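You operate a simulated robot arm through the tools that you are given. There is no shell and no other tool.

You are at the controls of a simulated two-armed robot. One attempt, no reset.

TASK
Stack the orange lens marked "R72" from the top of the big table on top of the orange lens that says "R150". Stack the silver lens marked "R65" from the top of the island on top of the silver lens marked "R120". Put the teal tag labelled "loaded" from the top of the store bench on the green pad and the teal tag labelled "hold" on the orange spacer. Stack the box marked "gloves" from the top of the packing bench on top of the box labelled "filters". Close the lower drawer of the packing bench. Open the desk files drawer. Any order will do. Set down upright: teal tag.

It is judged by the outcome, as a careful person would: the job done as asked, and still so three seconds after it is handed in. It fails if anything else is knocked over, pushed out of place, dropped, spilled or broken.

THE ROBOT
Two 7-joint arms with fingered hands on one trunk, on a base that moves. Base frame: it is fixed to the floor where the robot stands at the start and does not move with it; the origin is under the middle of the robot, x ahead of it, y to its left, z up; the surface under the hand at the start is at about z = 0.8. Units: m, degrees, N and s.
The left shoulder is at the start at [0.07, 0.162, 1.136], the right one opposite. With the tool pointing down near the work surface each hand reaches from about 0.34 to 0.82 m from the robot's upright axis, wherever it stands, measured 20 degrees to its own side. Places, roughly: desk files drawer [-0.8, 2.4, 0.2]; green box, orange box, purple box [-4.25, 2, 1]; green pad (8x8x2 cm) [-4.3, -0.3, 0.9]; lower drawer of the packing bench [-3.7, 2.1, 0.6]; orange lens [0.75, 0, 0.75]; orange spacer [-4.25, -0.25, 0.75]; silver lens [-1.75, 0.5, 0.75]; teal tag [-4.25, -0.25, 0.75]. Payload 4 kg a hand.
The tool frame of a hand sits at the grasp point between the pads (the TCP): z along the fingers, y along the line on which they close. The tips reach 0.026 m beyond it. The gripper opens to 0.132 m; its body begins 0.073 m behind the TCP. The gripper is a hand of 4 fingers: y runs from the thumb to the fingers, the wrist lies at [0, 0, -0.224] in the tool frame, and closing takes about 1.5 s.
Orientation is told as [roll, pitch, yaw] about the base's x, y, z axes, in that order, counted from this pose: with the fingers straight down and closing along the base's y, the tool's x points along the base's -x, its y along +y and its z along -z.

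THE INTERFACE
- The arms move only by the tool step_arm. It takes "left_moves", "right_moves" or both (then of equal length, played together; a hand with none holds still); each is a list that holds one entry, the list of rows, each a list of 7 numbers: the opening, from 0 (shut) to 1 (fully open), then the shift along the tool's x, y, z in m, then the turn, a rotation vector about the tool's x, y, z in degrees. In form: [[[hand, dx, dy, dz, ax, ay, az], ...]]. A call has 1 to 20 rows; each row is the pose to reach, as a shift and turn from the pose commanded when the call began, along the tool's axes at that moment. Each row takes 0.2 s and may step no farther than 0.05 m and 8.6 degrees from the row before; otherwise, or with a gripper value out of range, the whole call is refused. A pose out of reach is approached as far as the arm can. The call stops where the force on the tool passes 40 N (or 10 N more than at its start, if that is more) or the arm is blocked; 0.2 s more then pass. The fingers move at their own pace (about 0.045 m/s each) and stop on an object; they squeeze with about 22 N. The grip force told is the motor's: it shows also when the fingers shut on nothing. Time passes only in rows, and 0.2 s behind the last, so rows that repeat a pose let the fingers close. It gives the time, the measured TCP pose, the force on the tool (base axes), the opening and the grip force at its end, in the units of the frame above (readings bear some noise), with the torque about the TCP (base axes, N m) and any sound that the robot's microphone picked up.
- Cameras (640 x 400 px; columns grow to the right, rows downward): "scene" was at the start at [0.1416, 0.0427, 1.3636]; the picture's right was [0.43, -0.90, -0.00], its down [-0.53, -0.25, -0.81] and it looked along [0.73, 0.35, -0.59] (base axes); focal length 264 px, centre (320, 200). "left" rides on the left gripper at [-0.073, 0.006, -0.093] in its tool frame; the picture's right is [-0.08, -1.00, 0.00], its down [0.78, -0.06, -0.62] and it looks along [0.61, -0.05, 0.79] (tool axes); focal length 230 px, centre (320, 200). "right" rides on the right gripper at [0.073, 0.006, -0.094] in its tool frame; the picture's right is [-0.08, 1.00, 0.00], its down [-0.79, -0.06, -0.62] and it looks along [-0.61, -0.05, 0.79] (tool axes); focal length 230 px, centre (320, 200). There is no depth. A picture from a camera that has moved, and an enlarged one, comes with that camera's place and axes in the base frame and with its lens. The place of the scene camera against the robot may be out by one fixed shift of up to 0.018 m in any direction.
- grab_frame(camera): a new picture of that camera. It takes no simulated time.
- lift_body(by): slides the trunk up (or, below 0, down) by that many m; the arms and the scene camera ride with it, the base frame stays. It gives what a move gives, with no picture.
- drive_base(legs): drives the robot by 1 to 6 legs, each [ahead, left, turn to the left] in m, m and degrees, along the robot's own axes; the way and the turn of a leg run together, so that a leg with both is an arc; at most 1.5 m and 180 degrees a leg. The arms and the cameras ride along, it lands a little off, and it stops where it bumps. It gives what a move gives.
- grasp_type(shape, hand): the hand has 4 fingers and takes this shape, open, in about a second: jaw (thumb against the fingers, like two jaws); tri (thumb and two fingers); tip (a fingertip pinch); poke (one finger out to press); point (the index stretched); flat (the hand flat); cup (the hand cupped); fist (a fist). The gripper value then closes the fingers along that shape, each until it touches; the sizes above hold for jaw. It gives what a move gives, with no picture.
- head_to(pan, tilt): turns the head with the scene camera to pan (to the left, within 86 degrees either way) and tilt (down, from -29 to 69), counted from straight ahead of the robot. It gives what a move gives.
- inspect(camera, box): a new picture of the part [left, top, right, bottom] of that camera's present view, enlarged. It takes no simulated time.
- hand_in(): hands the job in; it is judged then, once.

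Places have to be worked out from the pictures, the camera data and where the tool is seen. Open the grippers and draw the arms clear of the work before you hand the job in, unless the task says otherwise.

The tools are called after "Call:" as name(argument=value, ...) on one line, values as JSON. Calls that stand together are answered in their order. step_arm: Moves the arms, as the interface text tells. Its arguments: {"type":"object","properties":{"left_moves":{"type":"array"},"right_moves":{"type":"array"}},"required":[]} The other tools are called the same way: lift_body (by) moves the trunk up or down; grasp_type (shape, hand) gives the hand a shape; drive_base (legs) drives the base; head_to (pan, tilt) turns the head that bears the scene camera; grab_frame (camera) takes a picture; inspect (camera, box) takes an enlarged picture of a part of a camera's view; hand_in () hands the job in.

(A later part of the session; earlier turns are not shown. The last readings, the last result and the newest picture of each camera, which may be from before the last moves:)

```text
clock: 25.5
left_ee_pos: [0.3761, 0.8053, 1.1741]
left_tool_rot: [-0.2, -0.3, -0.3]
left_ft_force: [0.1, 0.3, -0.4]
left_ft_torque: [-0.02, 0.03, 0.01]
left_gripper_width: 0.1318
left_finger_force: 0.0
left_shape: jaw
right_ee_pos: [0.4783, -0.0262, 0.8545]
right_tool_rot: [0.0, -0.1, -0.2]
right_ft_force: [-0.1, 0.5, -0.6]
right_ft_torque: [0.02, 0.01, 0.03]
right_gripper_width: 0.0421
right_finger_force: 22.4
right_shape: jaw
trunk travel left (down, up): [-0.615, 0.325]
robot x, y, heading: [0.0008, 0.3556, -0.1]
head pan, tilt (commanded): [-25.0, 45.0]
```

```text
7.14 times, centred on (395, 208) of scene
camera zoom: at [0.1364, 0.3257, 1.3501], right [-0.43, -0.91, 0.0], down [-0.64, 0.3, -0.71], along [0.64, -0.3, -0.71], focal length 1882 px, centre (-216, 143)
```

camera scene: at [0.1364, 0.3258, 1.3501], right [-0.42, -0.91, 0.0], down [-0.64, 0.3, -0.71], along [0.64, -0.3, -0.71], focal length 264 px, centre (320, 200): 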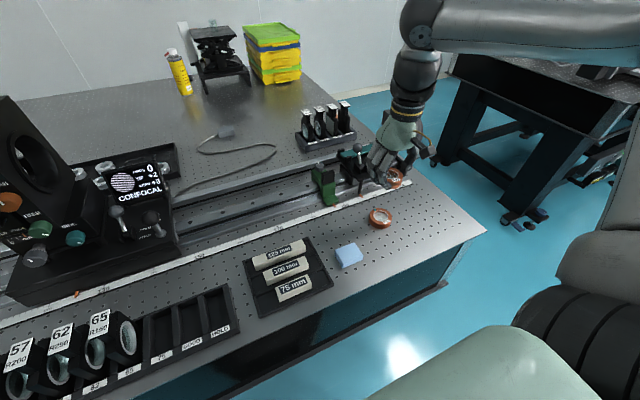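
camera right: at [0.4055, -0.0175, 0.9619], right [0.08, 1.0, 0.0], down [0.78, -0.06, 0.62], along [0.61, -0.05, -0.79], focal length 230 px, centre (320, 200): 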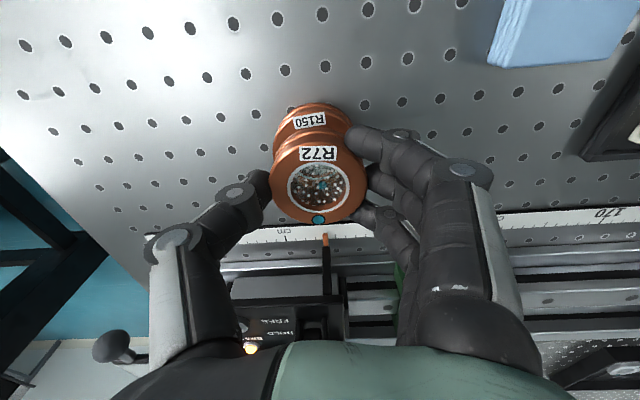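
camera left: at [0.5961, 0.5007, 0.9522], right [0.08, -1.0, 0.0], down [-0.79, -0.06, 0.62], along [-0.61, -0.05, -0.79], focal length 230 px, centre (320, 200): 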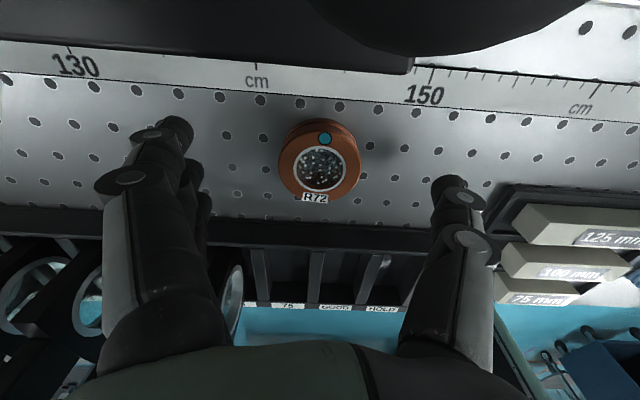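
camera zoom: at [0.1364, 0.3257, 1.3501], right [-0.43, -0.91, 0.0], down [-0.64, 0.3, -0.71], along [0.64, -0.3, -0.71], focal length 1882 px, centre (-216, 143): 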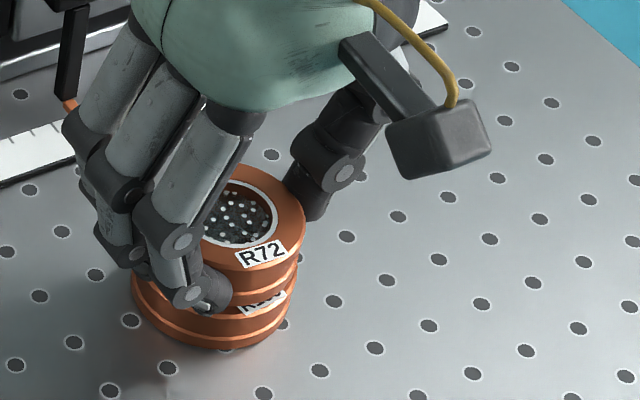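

The gap is down to a few millimetres. I'll lower in 2 mm steps until contact shows.

Call:
step_arm(right_moves=[[[0.1, 0, 0, 0.002, 0, 0, 0], [0.1, 0, 0, 0.003, 0, 0, 0]]])

Call:
inspect(camera="scene", box=[360, 180, 430, 236])

```text
clock: 26.1
left_ee_pos: [0.375, 0.8061, 1.1741]
left_tool_rot: [-0.1, -0.2, -0.2]
left_ft_force: [0.4, -0.2, -0.5]
left_ft_torque: [0.0, 0.0, 0.01]
left_gripper_width: 0.1316
left_finger_force: 0.0
left_shape: jaw
right_ee_pos: [0.4772, -0.0245, 0.852]
right_tool_rot: [0.0, 0.1, -0.2]
right_ft_force: [-0.1, -1.2, 1.4]
right_ft_torque: [0.03, -0.03, -0.01]
right_gripper_width: 0.0422
right_finger_force: 21.9
right_shape: jaw
trunk travel left (down, up): [-0.615, 0.325]
robot x, y, heading: [0.0013, 0.3557, -0.1]
head pan, tilt (commanded): [-25.0, 45.0]
```

```text
7.14 times, centred on (395, 208) of scene
camera zoom: at [0.136, 0.326, 1.3502], right [-0.43, -0.91, 0.0], down [-0.64, 0.3, -0.71], along [0.64, -0.3, -0.71], focal length 1882 px, centre (-216, 143)
```

zoom: 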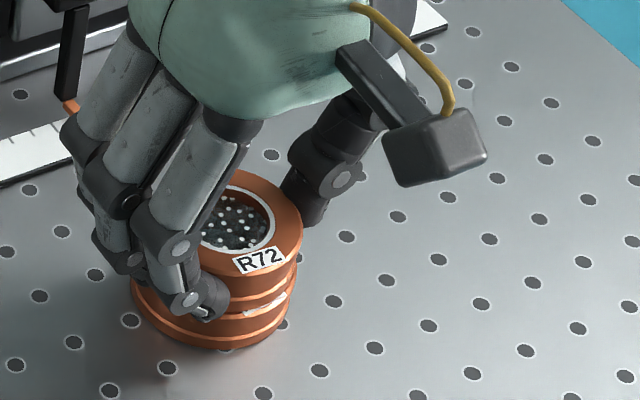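

The force is only just changing. I'll lower another 2–4 mm, one small call at a time.

Call:
step_arm(right_moves=[[[0.1, 0, 0, 0.002, 0, 0, 0], [0.1, 0, 0, 0.002, 0, 0, 0]]])

Call:
inspect(camera="scene", box=[360, 180, 430, 236])

```text
clock: 26.7
left_ee_pos: [0.3751, 0.806, 1.1727]
left_tool_rot: [-0.2, -0.3, -0.2]
left_ft_force: [0.3, 0.8, 0.0]
left_ft_torque: [0.02, 0.03, 0.0]
left_gripper_width: 0.1319
left_finger_force: 0.1
left_shape: jaw
right_ee_pos: [0.4775, -0.024, 0.85]
right_tool_rot: [0.0, -0.2, -0.2]
right_ft_force: [0.3, -1.6, 14.5]
right_ft_torque: [-0.04, 0.02, 0.03]
right_gripper_width: 0.0425
right_finger_force: 21.9
right_shape: jaw
trunk travel left (down, up): [-0.615, 0.325]
robot x, y, heading: [0.0037, 0.3567, -0.2]
head pan, tilt (commanded): [-25.0, 45.0]
```

```text
7.14 times, centred on (395, 208) of scene
camera zoom: at [0.1351, 0.3267, 1.3504], right [-0.43, -0.9, 0.0], down [-0.64, 0.3, -0.71], along [0.64, -0.3, -0.71], focal length 1882 px, centre (-216, 143)
```

zoom: 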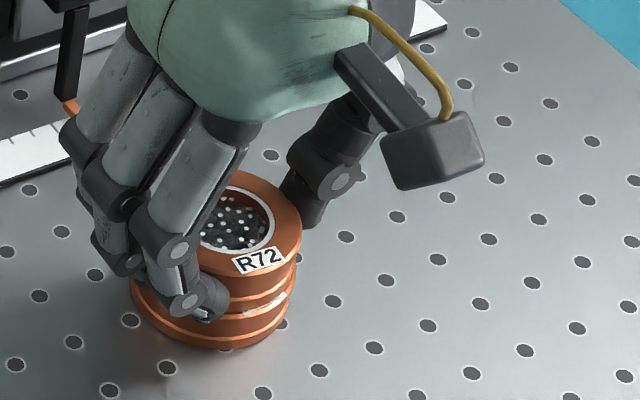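

Contact shows at 14.5 N with the TCP at 0.850, which fits a lens thickness of about 18.5 mm. I'll ease up 1 mm, then open the fingers.

Call:
step_arm(right_moves=[[[0.1, 0, 0, -0.001, 0, 0, 0], [0.35, 0, 0, -0.001, 0, 0, 0], [0.5, 0, 0, -0.001, 0, 0, 0], [0.7, 0, 0, -0.001, 0, 0, 0], [0.9, 0, 0, -0.001, 0, 0, 0], [1, 0, 0, -0.001, 0, 0, 0], [1, 0, 0, -0.001, 0, 0, 0], [1, 0, 0, -0.001, 0, 0, 0]]])

Call:
grab_frame(camera="right")

Call:
inspect(camera="scene", box=[360, 180, 430, 236])

```text
clock: 28.5
left_ee_pos: [0.3752, 0.8049, 1.174]
left_tool_rot: [-0.2, -0.2, -0.2]
left_ft_force: [-0.6, -0.1, -0.6]
left_ft_torque: [0.02, 0.0, 0.01]
left_gripper_width: 0.132
left_finger_force: 0.2
left_shape: jaw
right_ee_pos: [0.4783, -0.0245, 0.8485]
right_tool_rot: [0.0, 0.0, -0.2]
right_ft_force: [0.6, -0.1, 0.1]
right_ft_torque: [-0.01, -0.02, 0.01]
right_gripper_width: 0.1316
right_finger_force: 0.0
right_shape: jaw
trunk travel left (down, up): [-0.615, 0.325]
robot x, y, heading: [0.002, 0.3534, -0.2]
head pan, tilt (commanded): [-25.0, 45.0]
```

```text
taken
camera right: at [0.4041, -0.019, 0.9429], right [0.08, 1.0, 0.0], down [0.78, -0.06, 0.62], along [0.61, -0.05, -0.79], focal length 230 px, centre (320, 200)
```

right: 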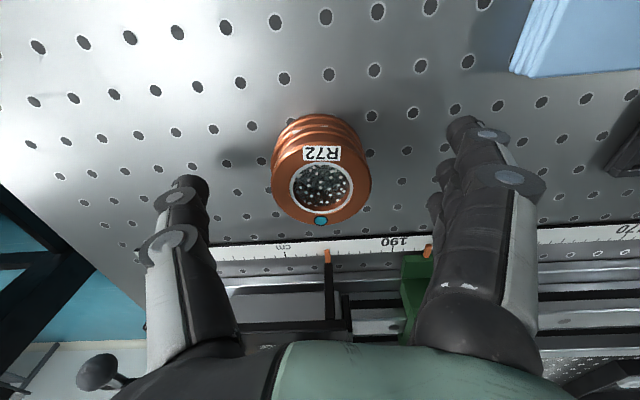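

```text
7.14 times, centred on (395, 208) of scene
camera zoom: at [0.1364, 0.3257, 1.3501], right [-0.43, -0.91, 0.0], down [-0.64, 0.3, -0.71], along [0.64, -0.3, -0.71], focal length 1882 px, centre (-216, 143)
```

zoom: 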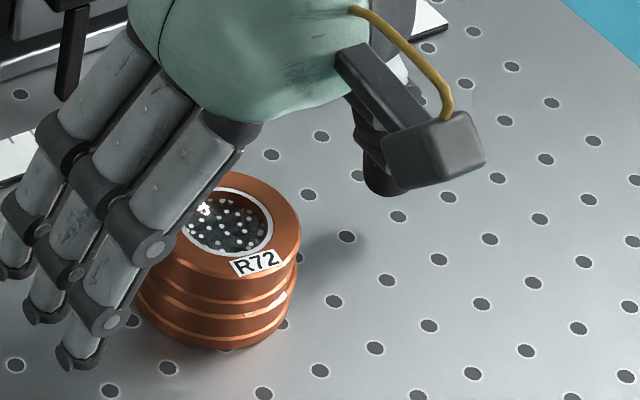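

R72 now rests squarely on R150. I'll lift the right hand clear, draw it in, and look at the stack again.

Call:
step_arm(right_moves=[[[1, 0, 0, -0.03, 0, 0, 0], [1, 0, 0, -0.07, 0, 0, 0], [1, 0, 0, -0.11, 0, 0, 0], [1, 0, 0, -0.15, 0, 0, 0], [1, 0, 0, -0.19, 0, 0, 0], [1, 0.02, 0.03, -0.22, 0, 0, 0], [1, 0.05, 0.06, -0.24, 0, 0, 0], [1, 0.08, 0.09, -0.25, 0, 0, 0], [1, 0.1, 0.12, -0.25, 0, 0, 0], [1, 0.11, 0.15, -0.25, 0, 0, 0], [1, 0.11, 0.15, -0.25, 0, 0, 0]]])

Call:
grab_frame(camera="scene")

Call:
inspect(camera="scene", box=[340, 170, 420, 250])

```text
clock: 30.9
left_ee_pos: [0.3749, 0.8044, 1.1749]
left_tool_rot: [-0.1, -0.3, -0.2]
left_ft_force: [0.4, 0.2, -0.4]
left_ft_torque: [0.02, -0.02, 0.0]
left_gripper_width: 0.132
left_finger_force: 0.1
left_shape: jaw
right_ee_pos: [0.3679, 0.1238, 1.1005]
right_tool_rot: [0.0, 0.0, -0.3]
right_ft_force: [0.3, 0.0, -0.6]
right_ft_torque: [0.03, 0.01, -0.02]
right_gripper_width: 0.1317
right_finger_force: 0.1
right_shape: jaw
trunk travel left (down, up): [-0.615, 0.325]
robot x, y, heading: [0.0022, 0.3531, -0.3]
head pan, tilt (commanded): [-25.0, 45.0]
```

```text
taken
camera scene: at [0.136, 0.3253, 1.3501], right [-0.43, -0.9, 0.0], down [-0.64, 0.3, -0.71], along [0.64, -0.3, -0.71], focal length 264 px, centre (320, 200)
```

scene: 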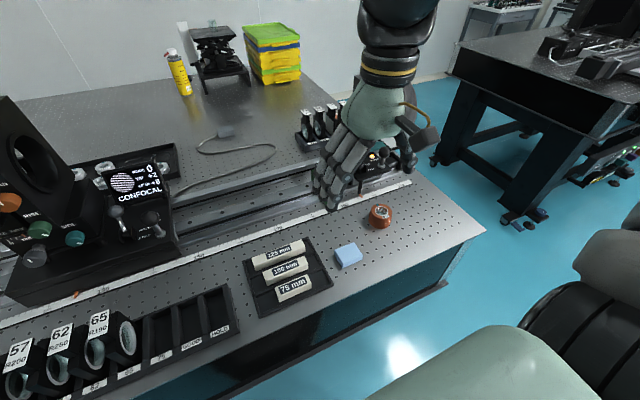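

```text
5.00 times, centred on (380, 210) of scene
camera zoom: at [0.136, 0.3253, 1.3501], right [-0.43, -0.9, 0.0], down [-0.64, 0.3, -0.71], along [0.64, -0.3, -0.71], focal length 1317 px, centre (20, 150)
```

zoom: 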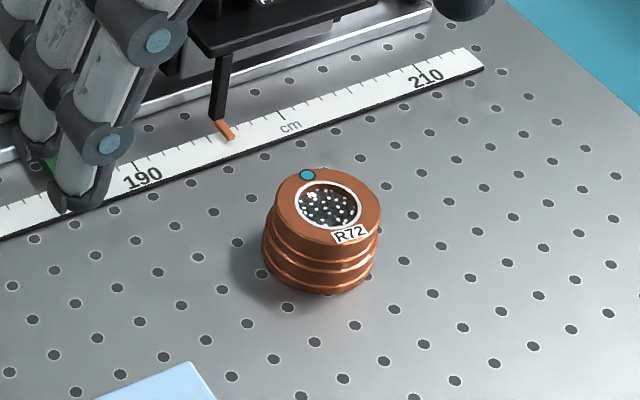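

The first stack is done. I'll tuck the left hand and look right and left before backing away and turning toward the island.

Call:
step_arm(left_moves=[[[1, 0, -0.04, 0.01, 0, 0, 0], [1, 0, -0.08, 0.02, 0, 0, 0], [1, 0, -0.12, 0.03, 0, 0, 0], [1, 0, -0.16, 0.03, 0, 0, 0], [1, 0, -0.16, 0.03, 0, 0, 0]]])

Call:
head_to(pan=-86, tilt=20)

Call:
grab_frame(camera="scene")

Call:
head_to(pan=86, tilt=20)

Call:
grab_frame(camera="scene")

```text
clock: 32.1
left_ee_pos: [0.3755, 0.6458, 1.1456]
left_tool_rot: [-0.1, -0.3, -0.2]
left_ft_force: [0.3, 0.3, 0.7]
left_ft_torque: [-0.01, 0.02, -0.03]
left_gripper_width: 0.1321
left_finger_force: 0.2
left_shape: jaw
right_ee_pos: [0.3688, 0.1244, 1.1001]
right_tool_rot: [-0.1, 0.1, -0.3]
right_ft_force: [0.4, 0.1, -0.6]
right_ft_torque: [-0.01, -0.03, -0.04]
right_gripper_width: 0.1317
right_finger_force: 0.0
right_shape: jaw
trunk travel left (down, up): [-0.615, 0.325]
robot x, y, heading: [-0.0013, 0.3536, -0.3]
head pan, tilt (commanded): [-25.0, 45.0]
```

```text
clock: 33.4
left_ee_pos: [0.3766, 0.6456, 1.1448]
left_tool_rot: [-0.1, -0.3, -0.2]
left_ft_force: [0.4, 0.2, -0.5]
left_ft_torque: [0.01, 0.01, 0.03]
left_gripper_width: 0.1317
left_finger_force: 0.2
left_shape: jaw
right_ee_pos: [0.3685, 0.1232, 1.1005]
right_tool_rot: [-0.1, 0.0, -0.2]
right_ft_force: [-0.2, -0.2, 0.0]
right_ft_torque: [0.0, 0.01, 0.02]
right_gripper_width: 0.1318
right_finger_force: 0.1
right_shape: jaw
trunk travel left (down, up): [-0.615, 0.325]
robot x, y, heading: [-0.001, 0.3567, -0.1]
head pan, tilt (commanded): [-85.9, 20.0]
```

```text
taken
camera scene: at [0.0692, 0.2674, 1.3887], right [-1.0, -0.07, 0.0], down [-0.02, 0.34, -0.94], along [0.06, -0.94, -0.34], focal length 264 px, centre (320, 200)
```

scene: 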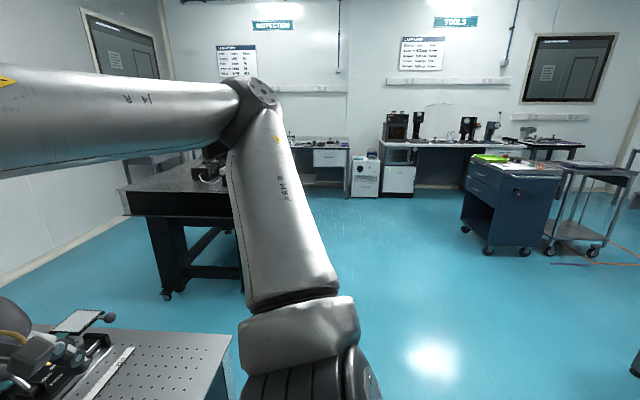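

```text
clock: 36.0
left_ee_pos: [0.3755, 0.6453, 1.1459]
left_tool_rot: [-0.1, -0.4, -0.1]
left_ft_force: [0.1, -0.5, -1.3]
left_ft_torque: [-0.02, -0.01, -0.03]
left_gripper_width: 0.1319
left_finger_force: 0.1
left_shape: jaw
right_ee_pos: [0.37, 0.1235, 1.1013]
right_tool_rot: [0.0, 0.0, -0.1]
right_ft_force: [-0.4, 0.3, -0.9]
right_ft_torque: [-0.03, -0.03, -0.01]
right_gripper_width: 0.1317
right_finger_force: 0.0
right_shape: jaw
trunk travel left (down, up): [-0.615, 0.325]
robot x, y, heading: [-0.0029, 0.3523, -0.1]
head pan, tilt (commanded): [85.9, 20.0]
```

```text
taken
camera scene: at [0.0697, 0.4532, 1.3887], right [1.0, -0.07, 0.0], down [-0.03, -0.34, -0.94], along [0.07, 0.94, -0.34], focal length 264 px, centre (320, 200)
```

scene: 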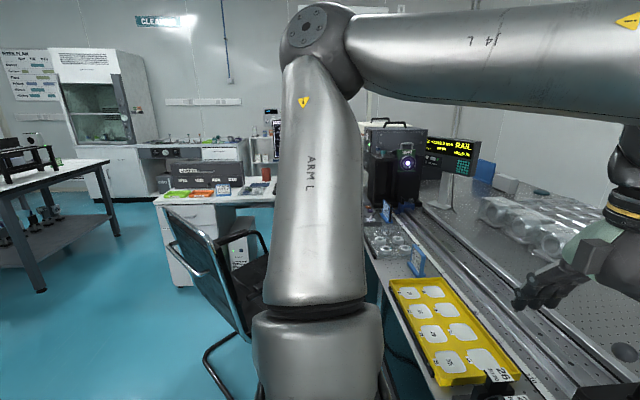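

There's open floor both ways; a chair sits to the left in front of the desk. I'll back up 0.3 m, turn left and survey.

Call:
drive_base(legs=[[-0.3, 0, 0], [0, 0, 90]])

Call:
head_to(pan=60, tilt=20)

Call:
grab_frame(camera="scene")

Call:
head_to(pan=0, tilt=20)

Call:
grab_frame(camera="scene")

```text
clock: 41.8
left_ee_pos: [-0.5818, 0.7356, 1.1456]
left_tool_rot: [0.0, -0.2, 89.1]
left_ft_force: [-0.6, 0.3, -1.0]
left_ft_torque: [0.0, 0.02, -0.07]
left_gripper_width: 0.1316
left_finger_force: 0.0
left_shape: jaw
right_ee_pos: [-0.0606, 0.7215, 1.1007]
right_tool_rot: [-0.1, 0.0, 88.9]
right_ft_force: [0.1, -1.1, 0.5]
right_ft_torque: [0.0, 0.01, 0.03]
right_gripper_width: 0.1317
right_finger_force: 0.0
right_shape: jaw
trunk travel left (down, up): [-0.615, 0.325]
robot x, y, heading: [-0.2955, 0.3544, 89.0]
head pan, tilt (commanded): [85.9, 20.0]
```

```text
clock: 42.7
left_ee_pos: [-0.5827, 0.7356, 1.145]
left_tool_rot: [0.0, -0.3, 89.0]
left_ft_force: [0.1, 0.4, -0.4]
left_ft_torque: [-0.03, 0.0, 0.0]
left_gripper_width: 0.1318
left_finger_force: 0.0
left_shape: jaw
right_ee_pos: [-0.0601, 0.7213, 1.1007]
right_tool_rot: [0.0, 0.0, 89.0]
right_ft_force: [0.6, -0.4, -0.2]
right_ft_torque: [0.0, -0.01, 0.03]
right_gripper_width: 0.132
right_finger_force: 0.0
right_shape: jaw
trunk travel left (down, up): [-0.615, 0.325]
robot x, y, heading: [-0.2987, 0.3579, 89.0]
head pan, tilt (commanded): [60.0, 20.0]
```

```text
taken
camera scene: at [-0.3642, 0.4594, 1.3887], right [0.51, 0.86, 0.0], down [0.29, -0.18, -0.94], along [-0.81, 0.48, -0.34], focal length 264 px, centre (320, 200)
```

scene: 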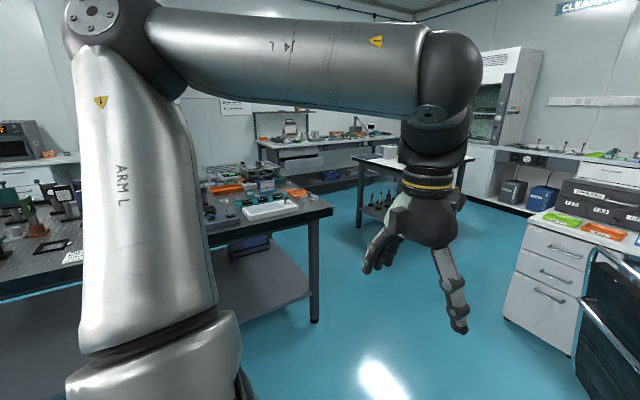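

```text
clock: 44.0
left_ee_pos: [-0.5824, 0.7358, 1.1456]
left_tool_rot: [-0.1, -0.3, 89.0]
left_ft_force: [0.2, -0.1, -0.2]
left_ft_torque: [-0.01, -0.01, -0.01]
left_gripper_width: 0.132
left_finger_force: 0.0
left_shape: jaw
right_ee_pos: [-0.0591, 0.7206, 1.1001]
right_tool_rot: [0.0, 0.1, 88.9]
right_ft_force: [-0.4, -0.1, 0.0]
right_ft_torque: [-0.01, 0.0, -0.01]
right_gripper_width: 0.132
right_finger_force: 0.1
right_shape: jaw
trunk travel left (down, up): [-0.615, 0.325]
robot x, y, heading: [-0.3004, 0.3588, 89.0]
head pan, tilt (commanded): [0.0, 20.0]
```

```text
taken
camera scene: at [-0.2829, 0.5047, 1.3887], right [1.0, -0.02, 0.0], down [-0.01, -0.34, -0.94], along [0.02, 0.94, -0.34], focal length 264 px, centre (320, 200)
```

scene: 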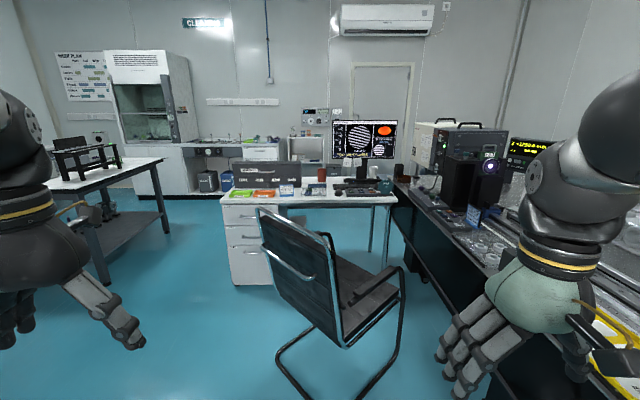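

I can see the desk pedestal with three drawers facing the robot, and the chair to its right. I'll zoom in on the drawers and their labels.

Call:
inspect(camera="scene", box=[200, 170, 320, 300])

Call:
inspect(camera="scene", box=[220, 190, 290, 240])

```text
3.08 times, centred on (260, 235) of scene
camera zoom: at [-0.2829, 0.5047, 1.3887], right [1.0, -0.02, 0.0], down [-0.01, -0.34, -0.94], along [0.02, 0.94, -0.34], focal length 811 px, centre (505, 92)
```

zoom: 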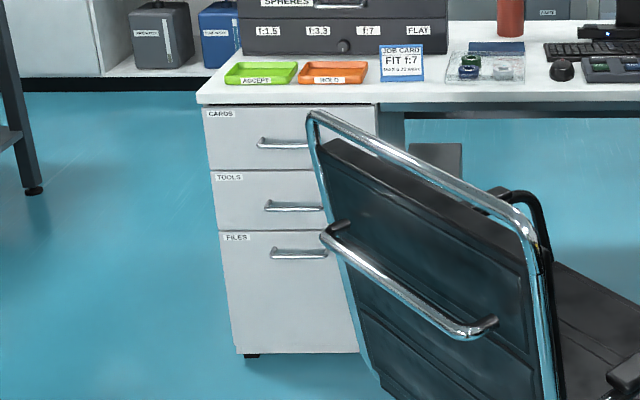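

```text
8.00 times, centred on (255, 215) of scene
camera zoom: at [-0.2829, 0.5047, 1.3887], right [1.0, -0.02, 0.0], down [-0.01, -0.34, -0.94], along [0.02, 0.94, -0.34], focal length 2108 px, centre (840, 80)
```

zoom: 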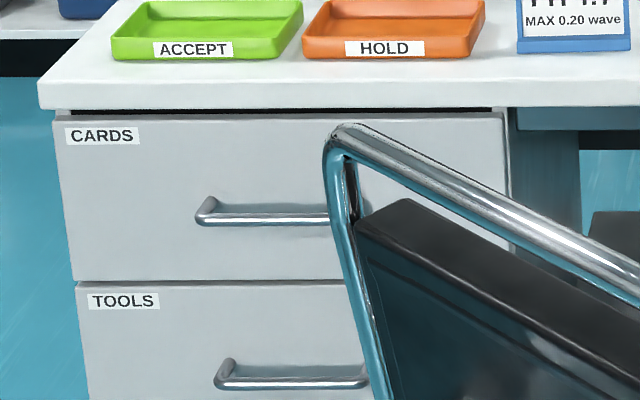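

The bottom drawer is the one labelled FILES, with a bar handle near x ≈ -0.74 and z ≈ 0.3; the chair stands close to its right. I'll turn toward the island now to look at the silver lenses, which are nearer.

Call:
drive_base(legs=[[0, 0, 90]])

Call:
head_to(pan=0, tilt=20)

Call:
grab_frame(camera="scene")

```text
clock: 48.3
left_ee_pos: [-0.6694, 0.0614, 1.1458]
left_tool_rot: [-0.1, -0.3, -179.4]
left_ft_force: [-0.1, 0.0, -0.5]
left_ft_torque: [0.01, -0.03, -0.02]
left_gripper_width: 0.1319
left_finger_force: 0.1
left_shape: jaw
right_ee_pos: [-0.67, 0.583, 1.1008]
right_tool_rot: [0.0, 0.0, -179.4]
right_ft_force: [0.7, -0.2, 0.6]
right_ft_torque: [0.01, 0.0, -0.06]
right_gripper_width: 0.132
right_finger_force: 0.0
right_shape: jaw
trunk travel left (down, up): [-0.615, 0.325]
robot x, y, heading: [-0.2985, 0.3541, -179.7]
head pan, tilt (commanded): [0.0, 20.0]
```

```text
clock: 48.9
left_ee_pos: [-0.6688, 0.0606, 1.1454]
left_tool_rot: [0.0, -0.2, -179.4]
left_ft_force: [0.3, -0.5, -0.1]
left_ft_torque: [-0.02, 0.01, 0.0]
left_gripper_width: 0.132
left_finger_force: 0.0
left_shape: jaw
right_ee_pos: [-0.6687, 0.5833, 1.1004]
right_tool_rot: [0.0, 0.0, -179.4]
right_ft_force: [0.0, -0.1, -0.2]
right_ft_torque: [0.0, -0.01, -0.02]
right_gripper_width: 0.1318
right_finger_force: 0.0
right_shape: jaw
trunk travel left (down, up): [-0.615, 0.325]
robot x, y, heading: [-0.2953, 0.3558, -179.5]
head pan, tilt (commanded): [0.0, 20.0]
```

```text
taken
camera scene: at [-0.4286, 0.36, 1.3887], right [-0.01, 1.0, 0.0], down [0.34, 0.0, -0.94], along [-0.94, -0.01, -0.34], focal length 264 px, centre (320, 200)
```

scene: 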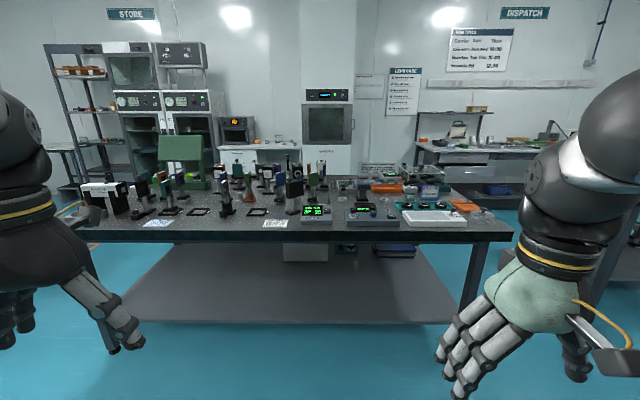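

The island is ahead. I'll zoom in to find the silver lenses.

Call:
inspect(camera="scene", box=[80, 150, 300, 240])

Call:
inspect(camera="scene", box=[280, 150, 500, 240])

```text
2.91 times, centred on (190, 195) of scene
camera zoom: at [-0.4286, 0.36, 1.3887], right [-0.01, 1.0, 0.0], down [0.34, 0.0, -0.94], along [-0.94, -0.01, -0.34], focal length 766 px, centre (698, 214)
```

zoom: 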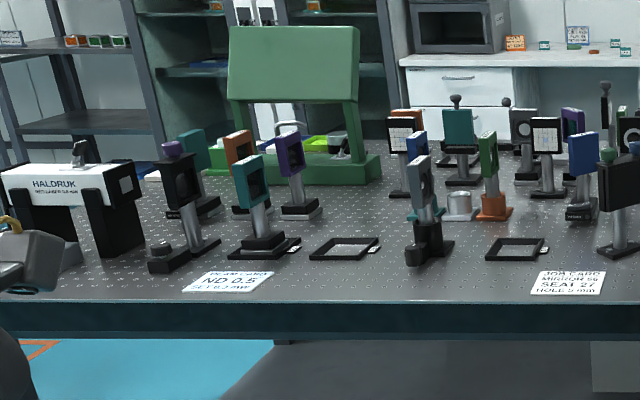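

```text
2.91 times, centred on (390, 195) of scene
camera zoom: at [-0.4286, 0.36, 1.3887], right [-0.01, 1.0, 0.0], down [0.34, 0.0, -0.94], along [-0.94, -0.01, -0.34], focal length 766 px, centre (116, 214)
```

zoom: 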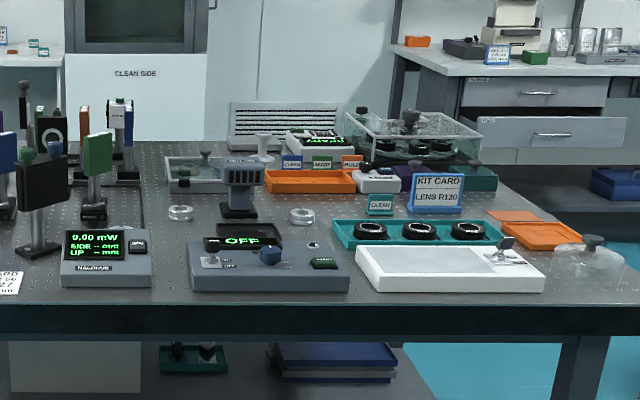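

Two silver lenses sit on the right part of the island at about (-2.02, 0.48) and (-2.00, 0.75). I'll drive closer to see them properly.

Call:
drive_base(legs=[[0.65, -0.25, 0]])

Call:
head_to(pan=0, tilt=40)

Call:
grab_frame(camera="scene")

```text
clock: 52.8
left_ee_pos: [-1.3279, 0.316, 1.1444]
left_tool_rot: [-0.1, -0.3, 179.8]
left_ft_force: [-0.1, -0.5, -0.2]
left_ft_torque: [0.01, -0.01, 0.01]
left_gripper_width: 0.1319
left_finger_force: 0.1
left_shape: jaw
right_ee_pos: [-1.3213, 0.8377, 1.1009]
right_tool_rot: [0.0, 0.0, 179.8]
right_ft_force: [-0.2, 0.0, -0.1]
right_ft_torque: [0.01, 0.0, -0.02]
right_gripper_width: 0.132
right_finger_force: 0.1
right_shape: jaw
trunk travel left (down, up): [-0.615, 0.325]
robot x, y, heading: [-0.9529, 0.6069, 180.0]
head pan, tilt (commanded): [0.0, 20.0]
```

```text
clock: 53.6
left_ee_pos: [-1.3287, 0.3153, 1.145]
left_tool_rot: [0.0, -0.3, 179.8]
left_ft_force: [0.4, 0.4, 0.3]
left_ft_torque: [0.05, -0.01, -0.03]
left_gripper_width: 0.1319
left_finger_force: 0.0
left_shape: jaw
right_ee_pos: [-1.3228, 0.8373, 1.1006]
right_tool_rot: [0.0, 0.1, 179.8]
right_ft_force: [0.2, 0.7, -0.3]
right_ft_torque: [0.02, -0.02, 0.02]
right_gripper_width: 0.132
right_finger_force: 0.1
right_shape: jaw
trunk travel left (down, up): [-0.615, 0.325]
robot x, y, heading: [-0.9538, 0.6035, 180.0]
head pan, tilt (commanded): [0.0, 40.0]
```

```text
taken
camera scene: at [-1.0761, 0.6119, 1.3574], right [0.0, 1.0, 0.0], down [0.64, 0.0, -0.77], along [-0.77, 0.0, -0.64], focal length 264 px, centre (320, 200)
```

scene: 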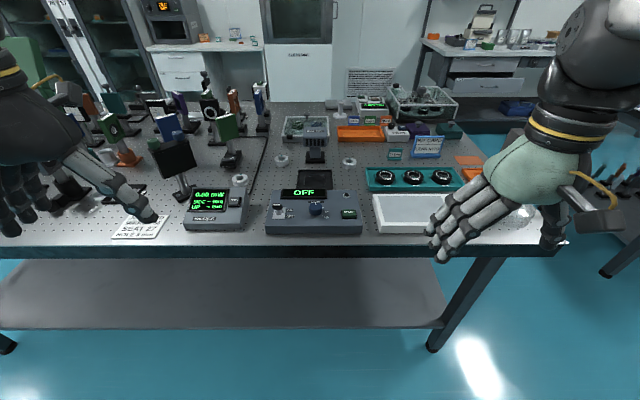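

The island's front edge is near x ≈ -1.55 and the two silver rings near (-1.967, 0.464) and (-1.952, 0.720). I'll zoom in to read their labels.

Call:
inspect(camera="scene", box=[262, 145, 302, 170])

Call:
inspect(camera="scene", box=[328, 147, 368, 172])

Call:
inspect(camera="scene", box=[220, 90, 480, 250])

```text
16.00 times, centred on (282, 158) of scene
camera zoom: at [-1.0761, 0.6119, 1.3574], right [0.0, 1.0, 0.0], down [0.64, 0.0, -0.77], along [-0.77, 0.0, -0.64], focal length 4216 px, centre (928, 880)
```

zoom: 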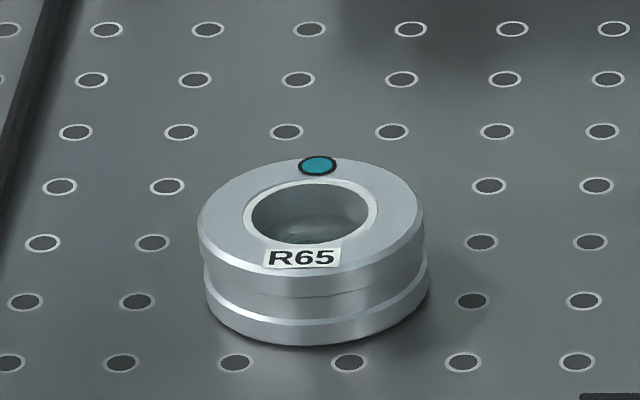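

```text
16.00 times, centred on (348, 160) of scene
camera zoom: at [-1.0761, 0.6119, 1.3574], right [0.0, 1.0, 0.0], down [0.64, 0.0, -0.77], along [-0.77, 0.0, -0.64], focal length 4216 px, centre (-128, 848)
```

zoom: 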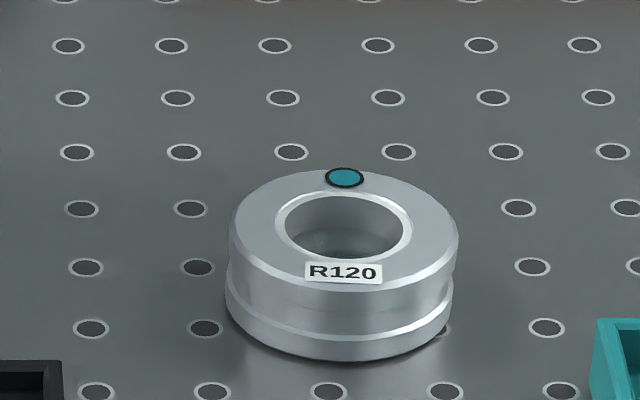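

```text
2.46 times, centred on (350, 170) of scene
camera zoom: at [-1.0761, 0.6119, 1.3574], right [0.0, 1.0, 0.0], down [0.64, 0.0, -0.77], along [-0.77, 0.0, -0.64], focal length 649 px, centre (246, 274)
```

zoom: 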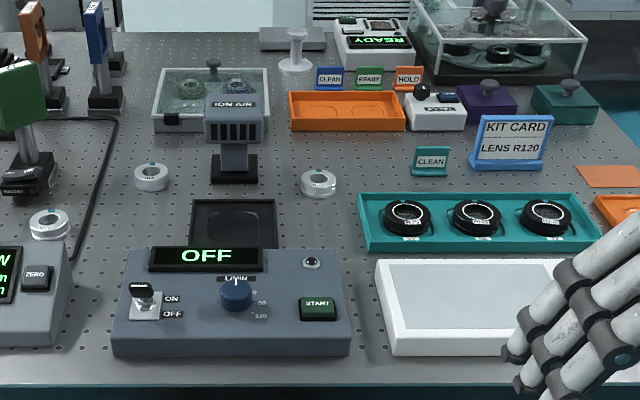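

R65 is the left ring, R120 the right one, with an ion blower standing between them and slightly behind. I'll move up to the table, shifting left so the right arm is centred on both.

Call:
drive_base(legs=[[0, 0.15, 0], [0.19, 0, 0]])

Call:
head_to(pan=-5, tilt=45)

Call:
grab_frame(camera="scene")

Call:
grab_frame(camera="right")

```text
clock: 56.1
left_ee_pos: [-1.5178, 0.1664, 1.1454]
left_tool_rot: [-0.1, -0.3, 179.8]
left_ft_force: [0.7, -0.2, -0.6]
left_ft_torque: [0.01, 0.04, 0.04]
left_gripper_width: 0.1316
left_finger_force: 0.1
left_shape: jaw
right_ee_pos: [-1.5112, 0.6904, 1.1016]
right_tool_rot: [-0.1, 0.0, 179.8]
right_ft_force: [0.4, -0.1, 0.6]
right_ft_torque: [0.01, 0.02, -0.03]
right_gripper_width: 0.1317
right_finger_force: 0.1
right_shape: jaw
trunk travel left (down, up): [-0.615, 0.325]
robot x, y, heading: [-1.1465, 0.4547, 179.9]
head pan, tilt (commanded): [0.0, 40.0]
```

```text
clock: 56.8
left_ee_pos: [-1.5202, 0.1679, 1.1461]
left_tool_rot: [-0.1, -0.3, 179.8]
left_ft_force: [-0.6, 0.1, 0.2]
left_ft_torque: [0.03, 0.0, 0.0]
left_gripper_width: 0.1317
left_finger_force: 0.0
left_shape: jaw
right_ee_pos: [-1.5139, 0.6898, 1.1001]
right_tool_rot: [-0.1, -0.1, 179.8]
right_ft_force: [-0.2, -1.2, 0.2]
right_ft_torque: [0.01, 0.01, -0.01]
right_gripper_width: 0.1319
right_finger_force: 0.0
right_shape: jaw
trunk travel left (down, up): [-0.615, 0.325]
robot x, y, heading: [-1.1433, 0.4568, 179.9]
head pan, tilt (commanded): [-5.0, 45.0]
```

```text
taken
camera scene: at [-1.2639, 0.4702, 1.35], right [0.09, 1.0, 0.0], down [0.7, -0.06, -0.71], along [-0.7, 0.06, -0.71], focal length 264 px, centre (320, 200)
```

scene: 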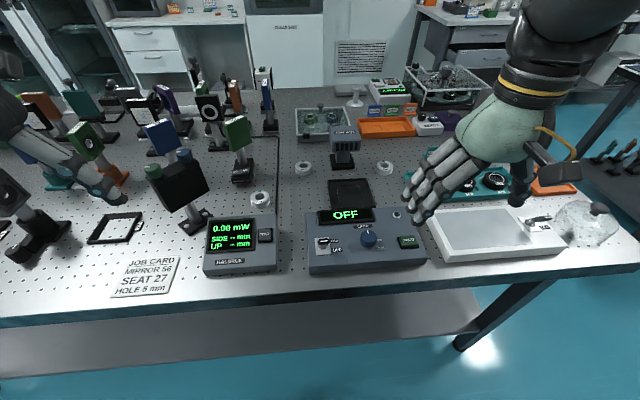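

```text
taken
camera right: at [-1.4419, 0.6837, 1.1939], right [-0.08, -1.0, 0.0], down [-0.79, 0.06, 0.62], along [-0.61, 0.05, -0.79], focal length 230 px, centre (320, 200)
```

right: 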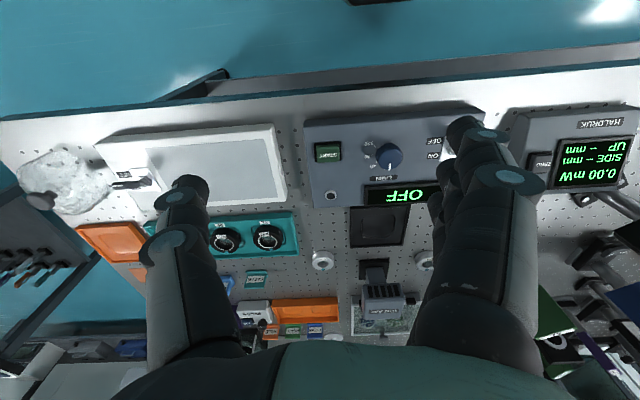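

I can reach closer to the lenses if the base can get nearer the table. I'll look straight down to see the clearance between the robot's body and the table edge.

Call:
head_to(pan=0, tilt=69)

Call:
grab_frame(camera="scene")

```text
clock: 57.7
left_ee_pos: [-1.5198, 0.1675, 1.1449]
left_tool_rot: [-0.2, -0.3, 179.8]
left_ft_force: [-0.3, -0.5, 0.0]
left_ft_torque: [0.01, 0.01, -0.01]
left_gripper_width: 0.1319
left_finger_force: 0.0
left_shape: jaw
right_ee_pos: [-1.5123, 0.6899, 1.1003]
right_tool_rot: [0.0, 0.1, 179.7]
right_ft_force: [-0.8, -0.2, -0.6]
right_ft_torque: [0.01, -0.01, 0.03]
right_gripper_width: 0.132
right_finger_force: 0.1
right_shape: jaw
trunk travel left (down, up): [-0.615, 0.325]
robot x, y, heading: [-1.1457, 0.4541, 179.7]
head pan, tilt (commanded): [0.0, 68.8]
```

```text
taken
camera scene: at [-1.238, 0.4632, 1.3213], right [0.0, 1.0, 0.0], down [0.93, 0.0, -0.36], along [-0.36, 0.0, -0.93], focal length 264 px, centre (320, 200)
```

scene: 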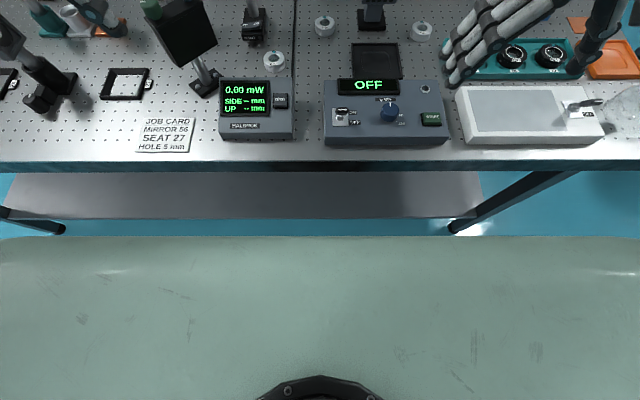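

The chest edge leaves room, but the base width is unknown, so I'll stay here and tilt the hand forward to reach. I'll move the right hand over R65 with a 25° forward tilt, keeping it high.

Call:
step_arm(right_moves=[[[1, 0, 0.045, 0, 0, 0, 0], [1, 0, 0.09, 0, 0, 0, 0], [1, 0, 0.135, 0, 0, 0, 0], [1, 0, 0.18, 0, 0, 0, 0], [1, -0.02, 0.22, 0, 0, 0, 0], [1, -0.06, 0.232, 0, 0, -5, 0], [1, -0.1, 0.232, 0, 0, -10, 0], [1, -0.145, 0.232, 0, 0, -15, 0], [1, -0.19, 0.232, 0, 0, -20, 0], [1, -0.235, 0.232, 0, 0, -25, 0], [1, -0.28, 0.232, 0, 0, -25, 0], [1, -0.32, 0.232, 0.02, 0, -25, 0], [1, -0.36, 0.232, 0.04, 0, -25, 0], [1, -0.4, 0.232, 0.06, 0, -25, 0], [1, -0.43, 0.232, 0.09, 0, -25, 0], [1, -0.43, 0.232, 0.12, 0, -25, 0], [1, -0.43, 0.232, 0.12, 0, -25, 0]]])

Call:
grab_frame(camera="right")

Call:
head_to(pan=-5, tilt=45)

Call:
grab_frame(camera="scene")

```text
clock: 61.0
left_ee_pos: [-1.5167, 0.1717, 1.1479]
left_tool_rot: [0.2, -0.6, 179.7]
left_ft_force: [-0.1, 0.0, 0.1]
left_ft_torque: [-0.02, -0.01, 0.0]
left_gripper_width: 0.1319
left_finger_force: 0.1
left_shape: jaw
right_ee_pos: [-1.9389, 0.4625, 1.0208]
right_tool_rot: [1.4, -26.7, 178.6]
right_ft_force: [2.1, 3.7, 26.9]
right_ft_torque: [-3.08, -0.07, 0.26]
right_gripper_width: 0.1321
right_finger_force: 0.1
right_shape: jaw
right hand out of reach, approached as far as the arm can: row 15, 16
trunk travel left (down, up): [-0.615, 0.325]
robot x, y, heading: [-1.142, 0.4535, 179.7]
head pan, tilt (commanded): [0.0, 68.8]
stopped in row 16 (right hand): the force on the tool passed its limit at 48 N (the readings are from after the stop); the commanded pose is now the measured one
```

```text
taken
camera right: at [-1.8331, 0.457, 1.0704], right [-0.08, -0.99, 0.06], down [-0.42, 0.09, 0.9], along [-0.9, 0.05, -0.43], focal length 230 px, centre (320, 200)
```

right: 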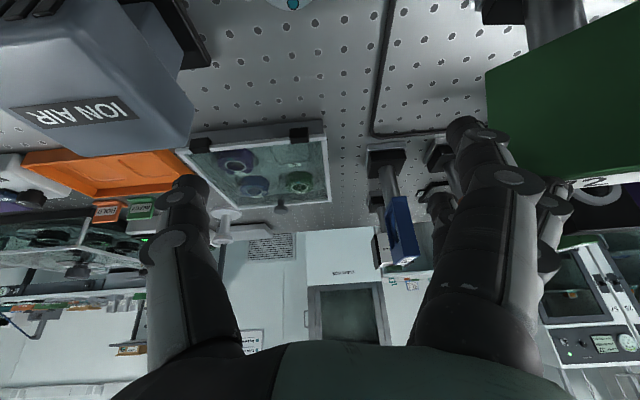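

```text
clock: 61.9
left_ee_pos: [-1.5135, 0.1671, 1.1478]
left_tool_rot: [-0.1, -0.6, 179.8]
left_ft_force: [-0.4, -1.5, 0.4]
left_ft_torque: [0.0, -0.03, 0.04]
left_gripper_width: 0.1318
left_finger_force: 0.0
left_shape: jaw
right_ee_pos: [-1.9354, 0.4571, 1.0185]
right_tool_rot: [1.2, -26.6, 179.1]
right_ft_force: [2.8, 3.4, 31.1]
right_ft_torque: [-3.43, -0.09, 0.35]
right_gripper_width: 0.1321
right_finger_force: 0.1
right_shape: jaw
trunk travel left (down, up): [-0.615, 0.325]
robot x, y, heading: [-1.1451, 0.4593, 180.0]
head pan, tilt (commanded): [-5.0, 45.0]
```

```text
taken
camera scene: at [-1.2568, 0.4713, 1.3507], right [0.09, 1.0, 0.0], down [0.7, -0.06, -0.71], along [-0.71, 0.06, -0.7], focal length 264 px, centre (320, 200)
```

scene: 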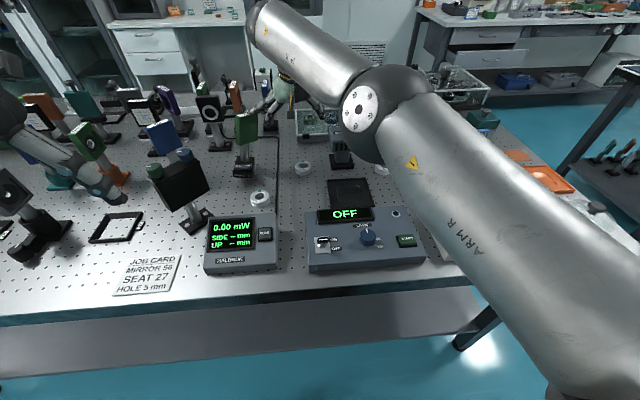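

The hand is pressing on something: 31 N upward, with a torque that places the contact about 11 cm to its left, likely the green mirror mount. I'll lift straight up right away.

Call:
step_arm(right_moves=[[[1, -0.009, 0, -0.018, 0, 0, 0], [1, -0.018, 0, -0.036, 0, 0, 0], [1, -0.027, 0, -0.054, 0, 0, 0], [1, -0.036, 0, -0.072, 0, 0, 0]]])

Call:
grab_frame(camera="scene")

Call:
grab_frame(camera="right")

```text
clock: 62.9
left_ee_pos: [-1.5195, 0.167, 1.1458]
left_tool_rot: [-0.1, -0.4, 179.8]
left_ft_force: [0.3, 0.3, 0.6]
left_ft_torque: [-0.02, 0.0, 0.02]
left_gripper_width: 0.132
left_finger_force: 0.0
left_shape: jaw
right_ee_pos: [-1.9227, 0.4536, 1.0689]
right_tool_rot: [1.1, -25.7, 179.1]
right_ft_force: [0.3, 0.4, 0.3]
right_ft_torque: [-0.04, 0.0, 0.01]
right_gripper_width: 0.1321
right_finger_force: 0.0
right_shape: jaw
right hand out of reach, approached as far as the arm can: row 1, 2, 3, 4
trunk travel left (down, up): [-0.615, 0.325]
robot x, y, heading: [-1.1404, 0.4575, 179.9]
head pan, tilt (commanded): [-5.0, 45.0]
```

```text
taken
camera scene: at [-1.2629, 0.47, 1.35], right [0.09, 1.0, 0.0], down [0.7, -0.06, -0.71], along [-0.7, 0.06, -0.71], focal length 264 px, centre (320, 200)
```

scene: 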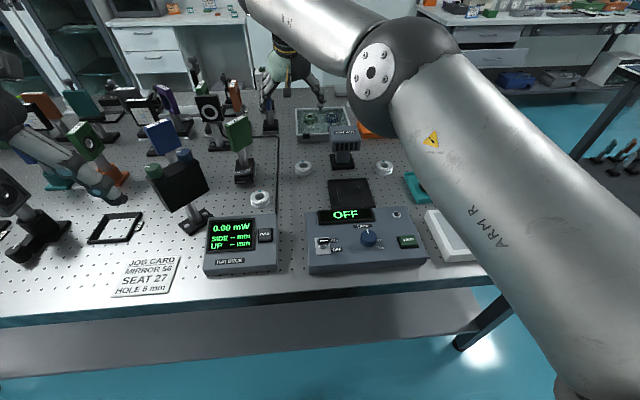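

```text
taken
camera right: at [-1.8174, 0.4482, 1.1218], right [-0.08, -1.0, 0.05], down [-0.44, 0.08, 0.9], along [-0.9, 0.05, -0.44], focal length 230 px, centre (320, 200)
```

right: 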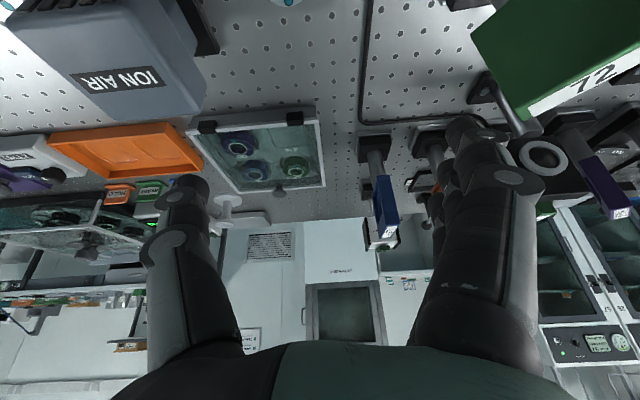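

The contact is released and the mount and blower are still standing. I'll zoom in to check that nothing was displaced and to measure the geometry around R65.

Call:
inspect(camera="scene", box=[200, 100, 400, 220])

Call:
inspect(camera="right", box=[400, 0, 640, 200])

```text
3.20 times, centred on (300, 160) of scene
camera zoom: at [-1.2629, 0.47, 1.35], right [0.09, 1.0, 0.0], down [0.7, -0.06, -0.71], along [-0.7, 0.06, -0.71], focal length 843 px, centre (384, 328)
```

zoom: 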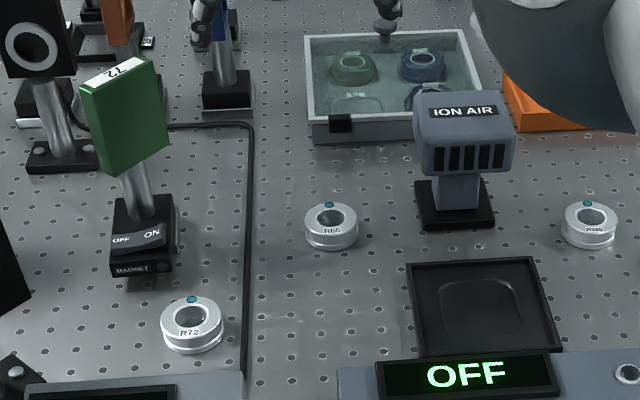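

```text
2.00 times, centred on (520, 100) of right
camera zoom: at [-1.8174, 0.4482, 1.1218], right [-0.08, -1.0, 0.05], down [-0.44, 0.08, 0.9], along [-0.9, 0.05, -0.44], focal length 460 px, centre (-80, 400)
```

zoom: 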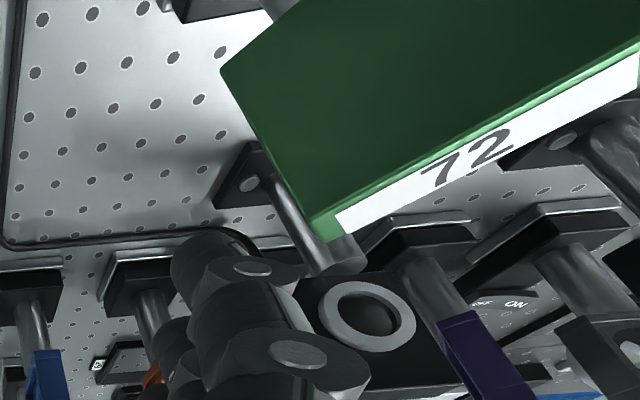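

Everything is intact. The vertical hand needs the base a little closer and shifted sideways, so I'll retract the right hand up and back, then check the base's footprint by looking down to the side.

Call:
step_arm(right_moves=[[[1, 0.02, 0, -0.035, 0, 0, 0], [1, 0.06, 0, -0.045, 0, 4, 0], [1, 0.1, 0, -0.03, 0, 8, 0], [1, 0.14, 0, -0.01, 0, 12, 0], [1, 0.18, 0, 0.01, 0, 16, 0], [1, 0.22, -0.01, 0.03, 0, 20, 0], [1, 0.26, -0.03, 0.05, 0, 24, 0], [1, 0.3, -0.06, 0.07, 0, 26, 0], [1, 0.33, -0.1, 0.085, 0, 26, 0], [1, 0.36, -0.14, 0.1, 0, 26, 0], [1, 0.36, -0.18, 0.1, 0, 26, 0], [1, 0.36, -0.2, 0.1, 0, 26, 0], [1, 0.36, -0.2, 0.1, 0, 26, 0]]])

Call:
head_to(pan=-80, tilt=69)

Call:
grab_frame(camera="scene")

Call:
head_to(pan=-45, tilt=60)

Call:
grab_frame(camera="scene")

```text
refused: row 8 steps farther than a row can; nothing moved
```

```text
clock: 64.3
left_ee_pos: [-1.52, 0.1668, 1.1454]
left_tool_rot: [-0.1, -0.4, 179.7]
left_ft_force: [0.0, 0.2, 0.4]
left_ft_torque: [0.01, 0.0, -0.01]
left_gripper_width: 0.1321
left_finger_force: 0.1
left_shape: jaw
right_ee_pos: [-1.9224, 0.4536, 1.0697]
right_tool_rot: [1.0, -25.9, 179.1]
right_ft_force: [-0.3, -0.2, 0.1]
right_ft_torque: [0.0, 0.02, 0.01]
right_gripper_width: 0.132
right_finger_force: 0.0
right_shape: jaw
trunk travel left (down, up): [-0.615, 0.325]
robot x, y, heading: [-1.1468, 0.4565, 179.8]
head pan, tilt (commanded): [-80.0, 68.8]
```

```text
taken
camera scene: at [-1.1916, 0.5177, 1.3212], right [0.99, 0.17, 0.0], down [0.16, -0.92, -0.36], along [-0.06, 0.36, -0.93], focal length 264 px, centre (320, 200)
```

scene: 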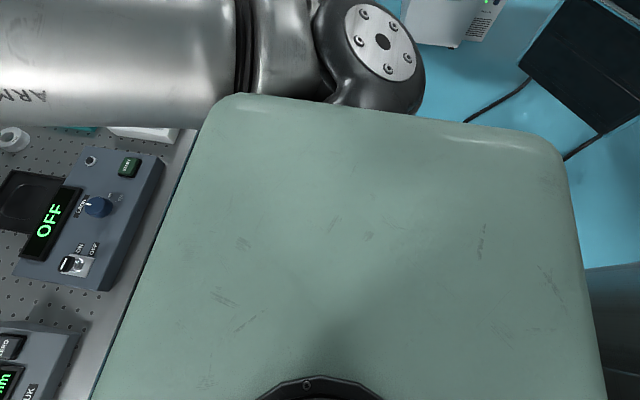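

```text
clock: 65.3
left_ee_pos: [-1.5198, 0.1663, 1.1462]
left_tool_rot: [-0.1, -0.4, 179.8]
left_ft_force: [-0.2, 0.1, 0.5]
left_ft_torque: [0.0, -0.01, -0.04]
left_gripper_width: 0.1319
left_finger_force: 0.0
left_shape: jaw
right_ee_pos: [-1.9235, 0.4533, 1.0713]
right_tool_rot: [0.9, -25.8, 179.1]
right_ft_force: [-0.5, 0.3, 0.0]
right_ft_torque: [0.0, -0.05, -0.02]
right_gripper_width: 0.1319
right_finger_force: 0.1
right_shape: jaw
trunk travel left (down, up): [-0.615, 0.325]
robot x, y, heading: [-1.142, 0.4576, 179.8]
head pan, tilt (commanded): [-45.0, 60.0]
```

```text
taken
camera scene: at [-1.229, 0.5099, 1.3306], right [0.71, 0.7, 0.0], down [0.61, -0.62, -0.5], along [-0.35, 0.35, -0.87], focal length 264 px, centre (320, 200)
```

scene: 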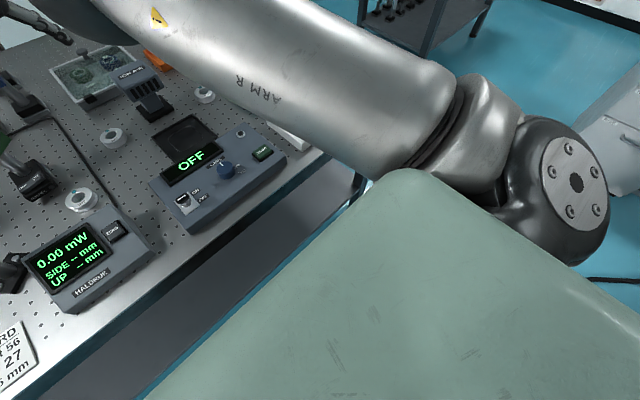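

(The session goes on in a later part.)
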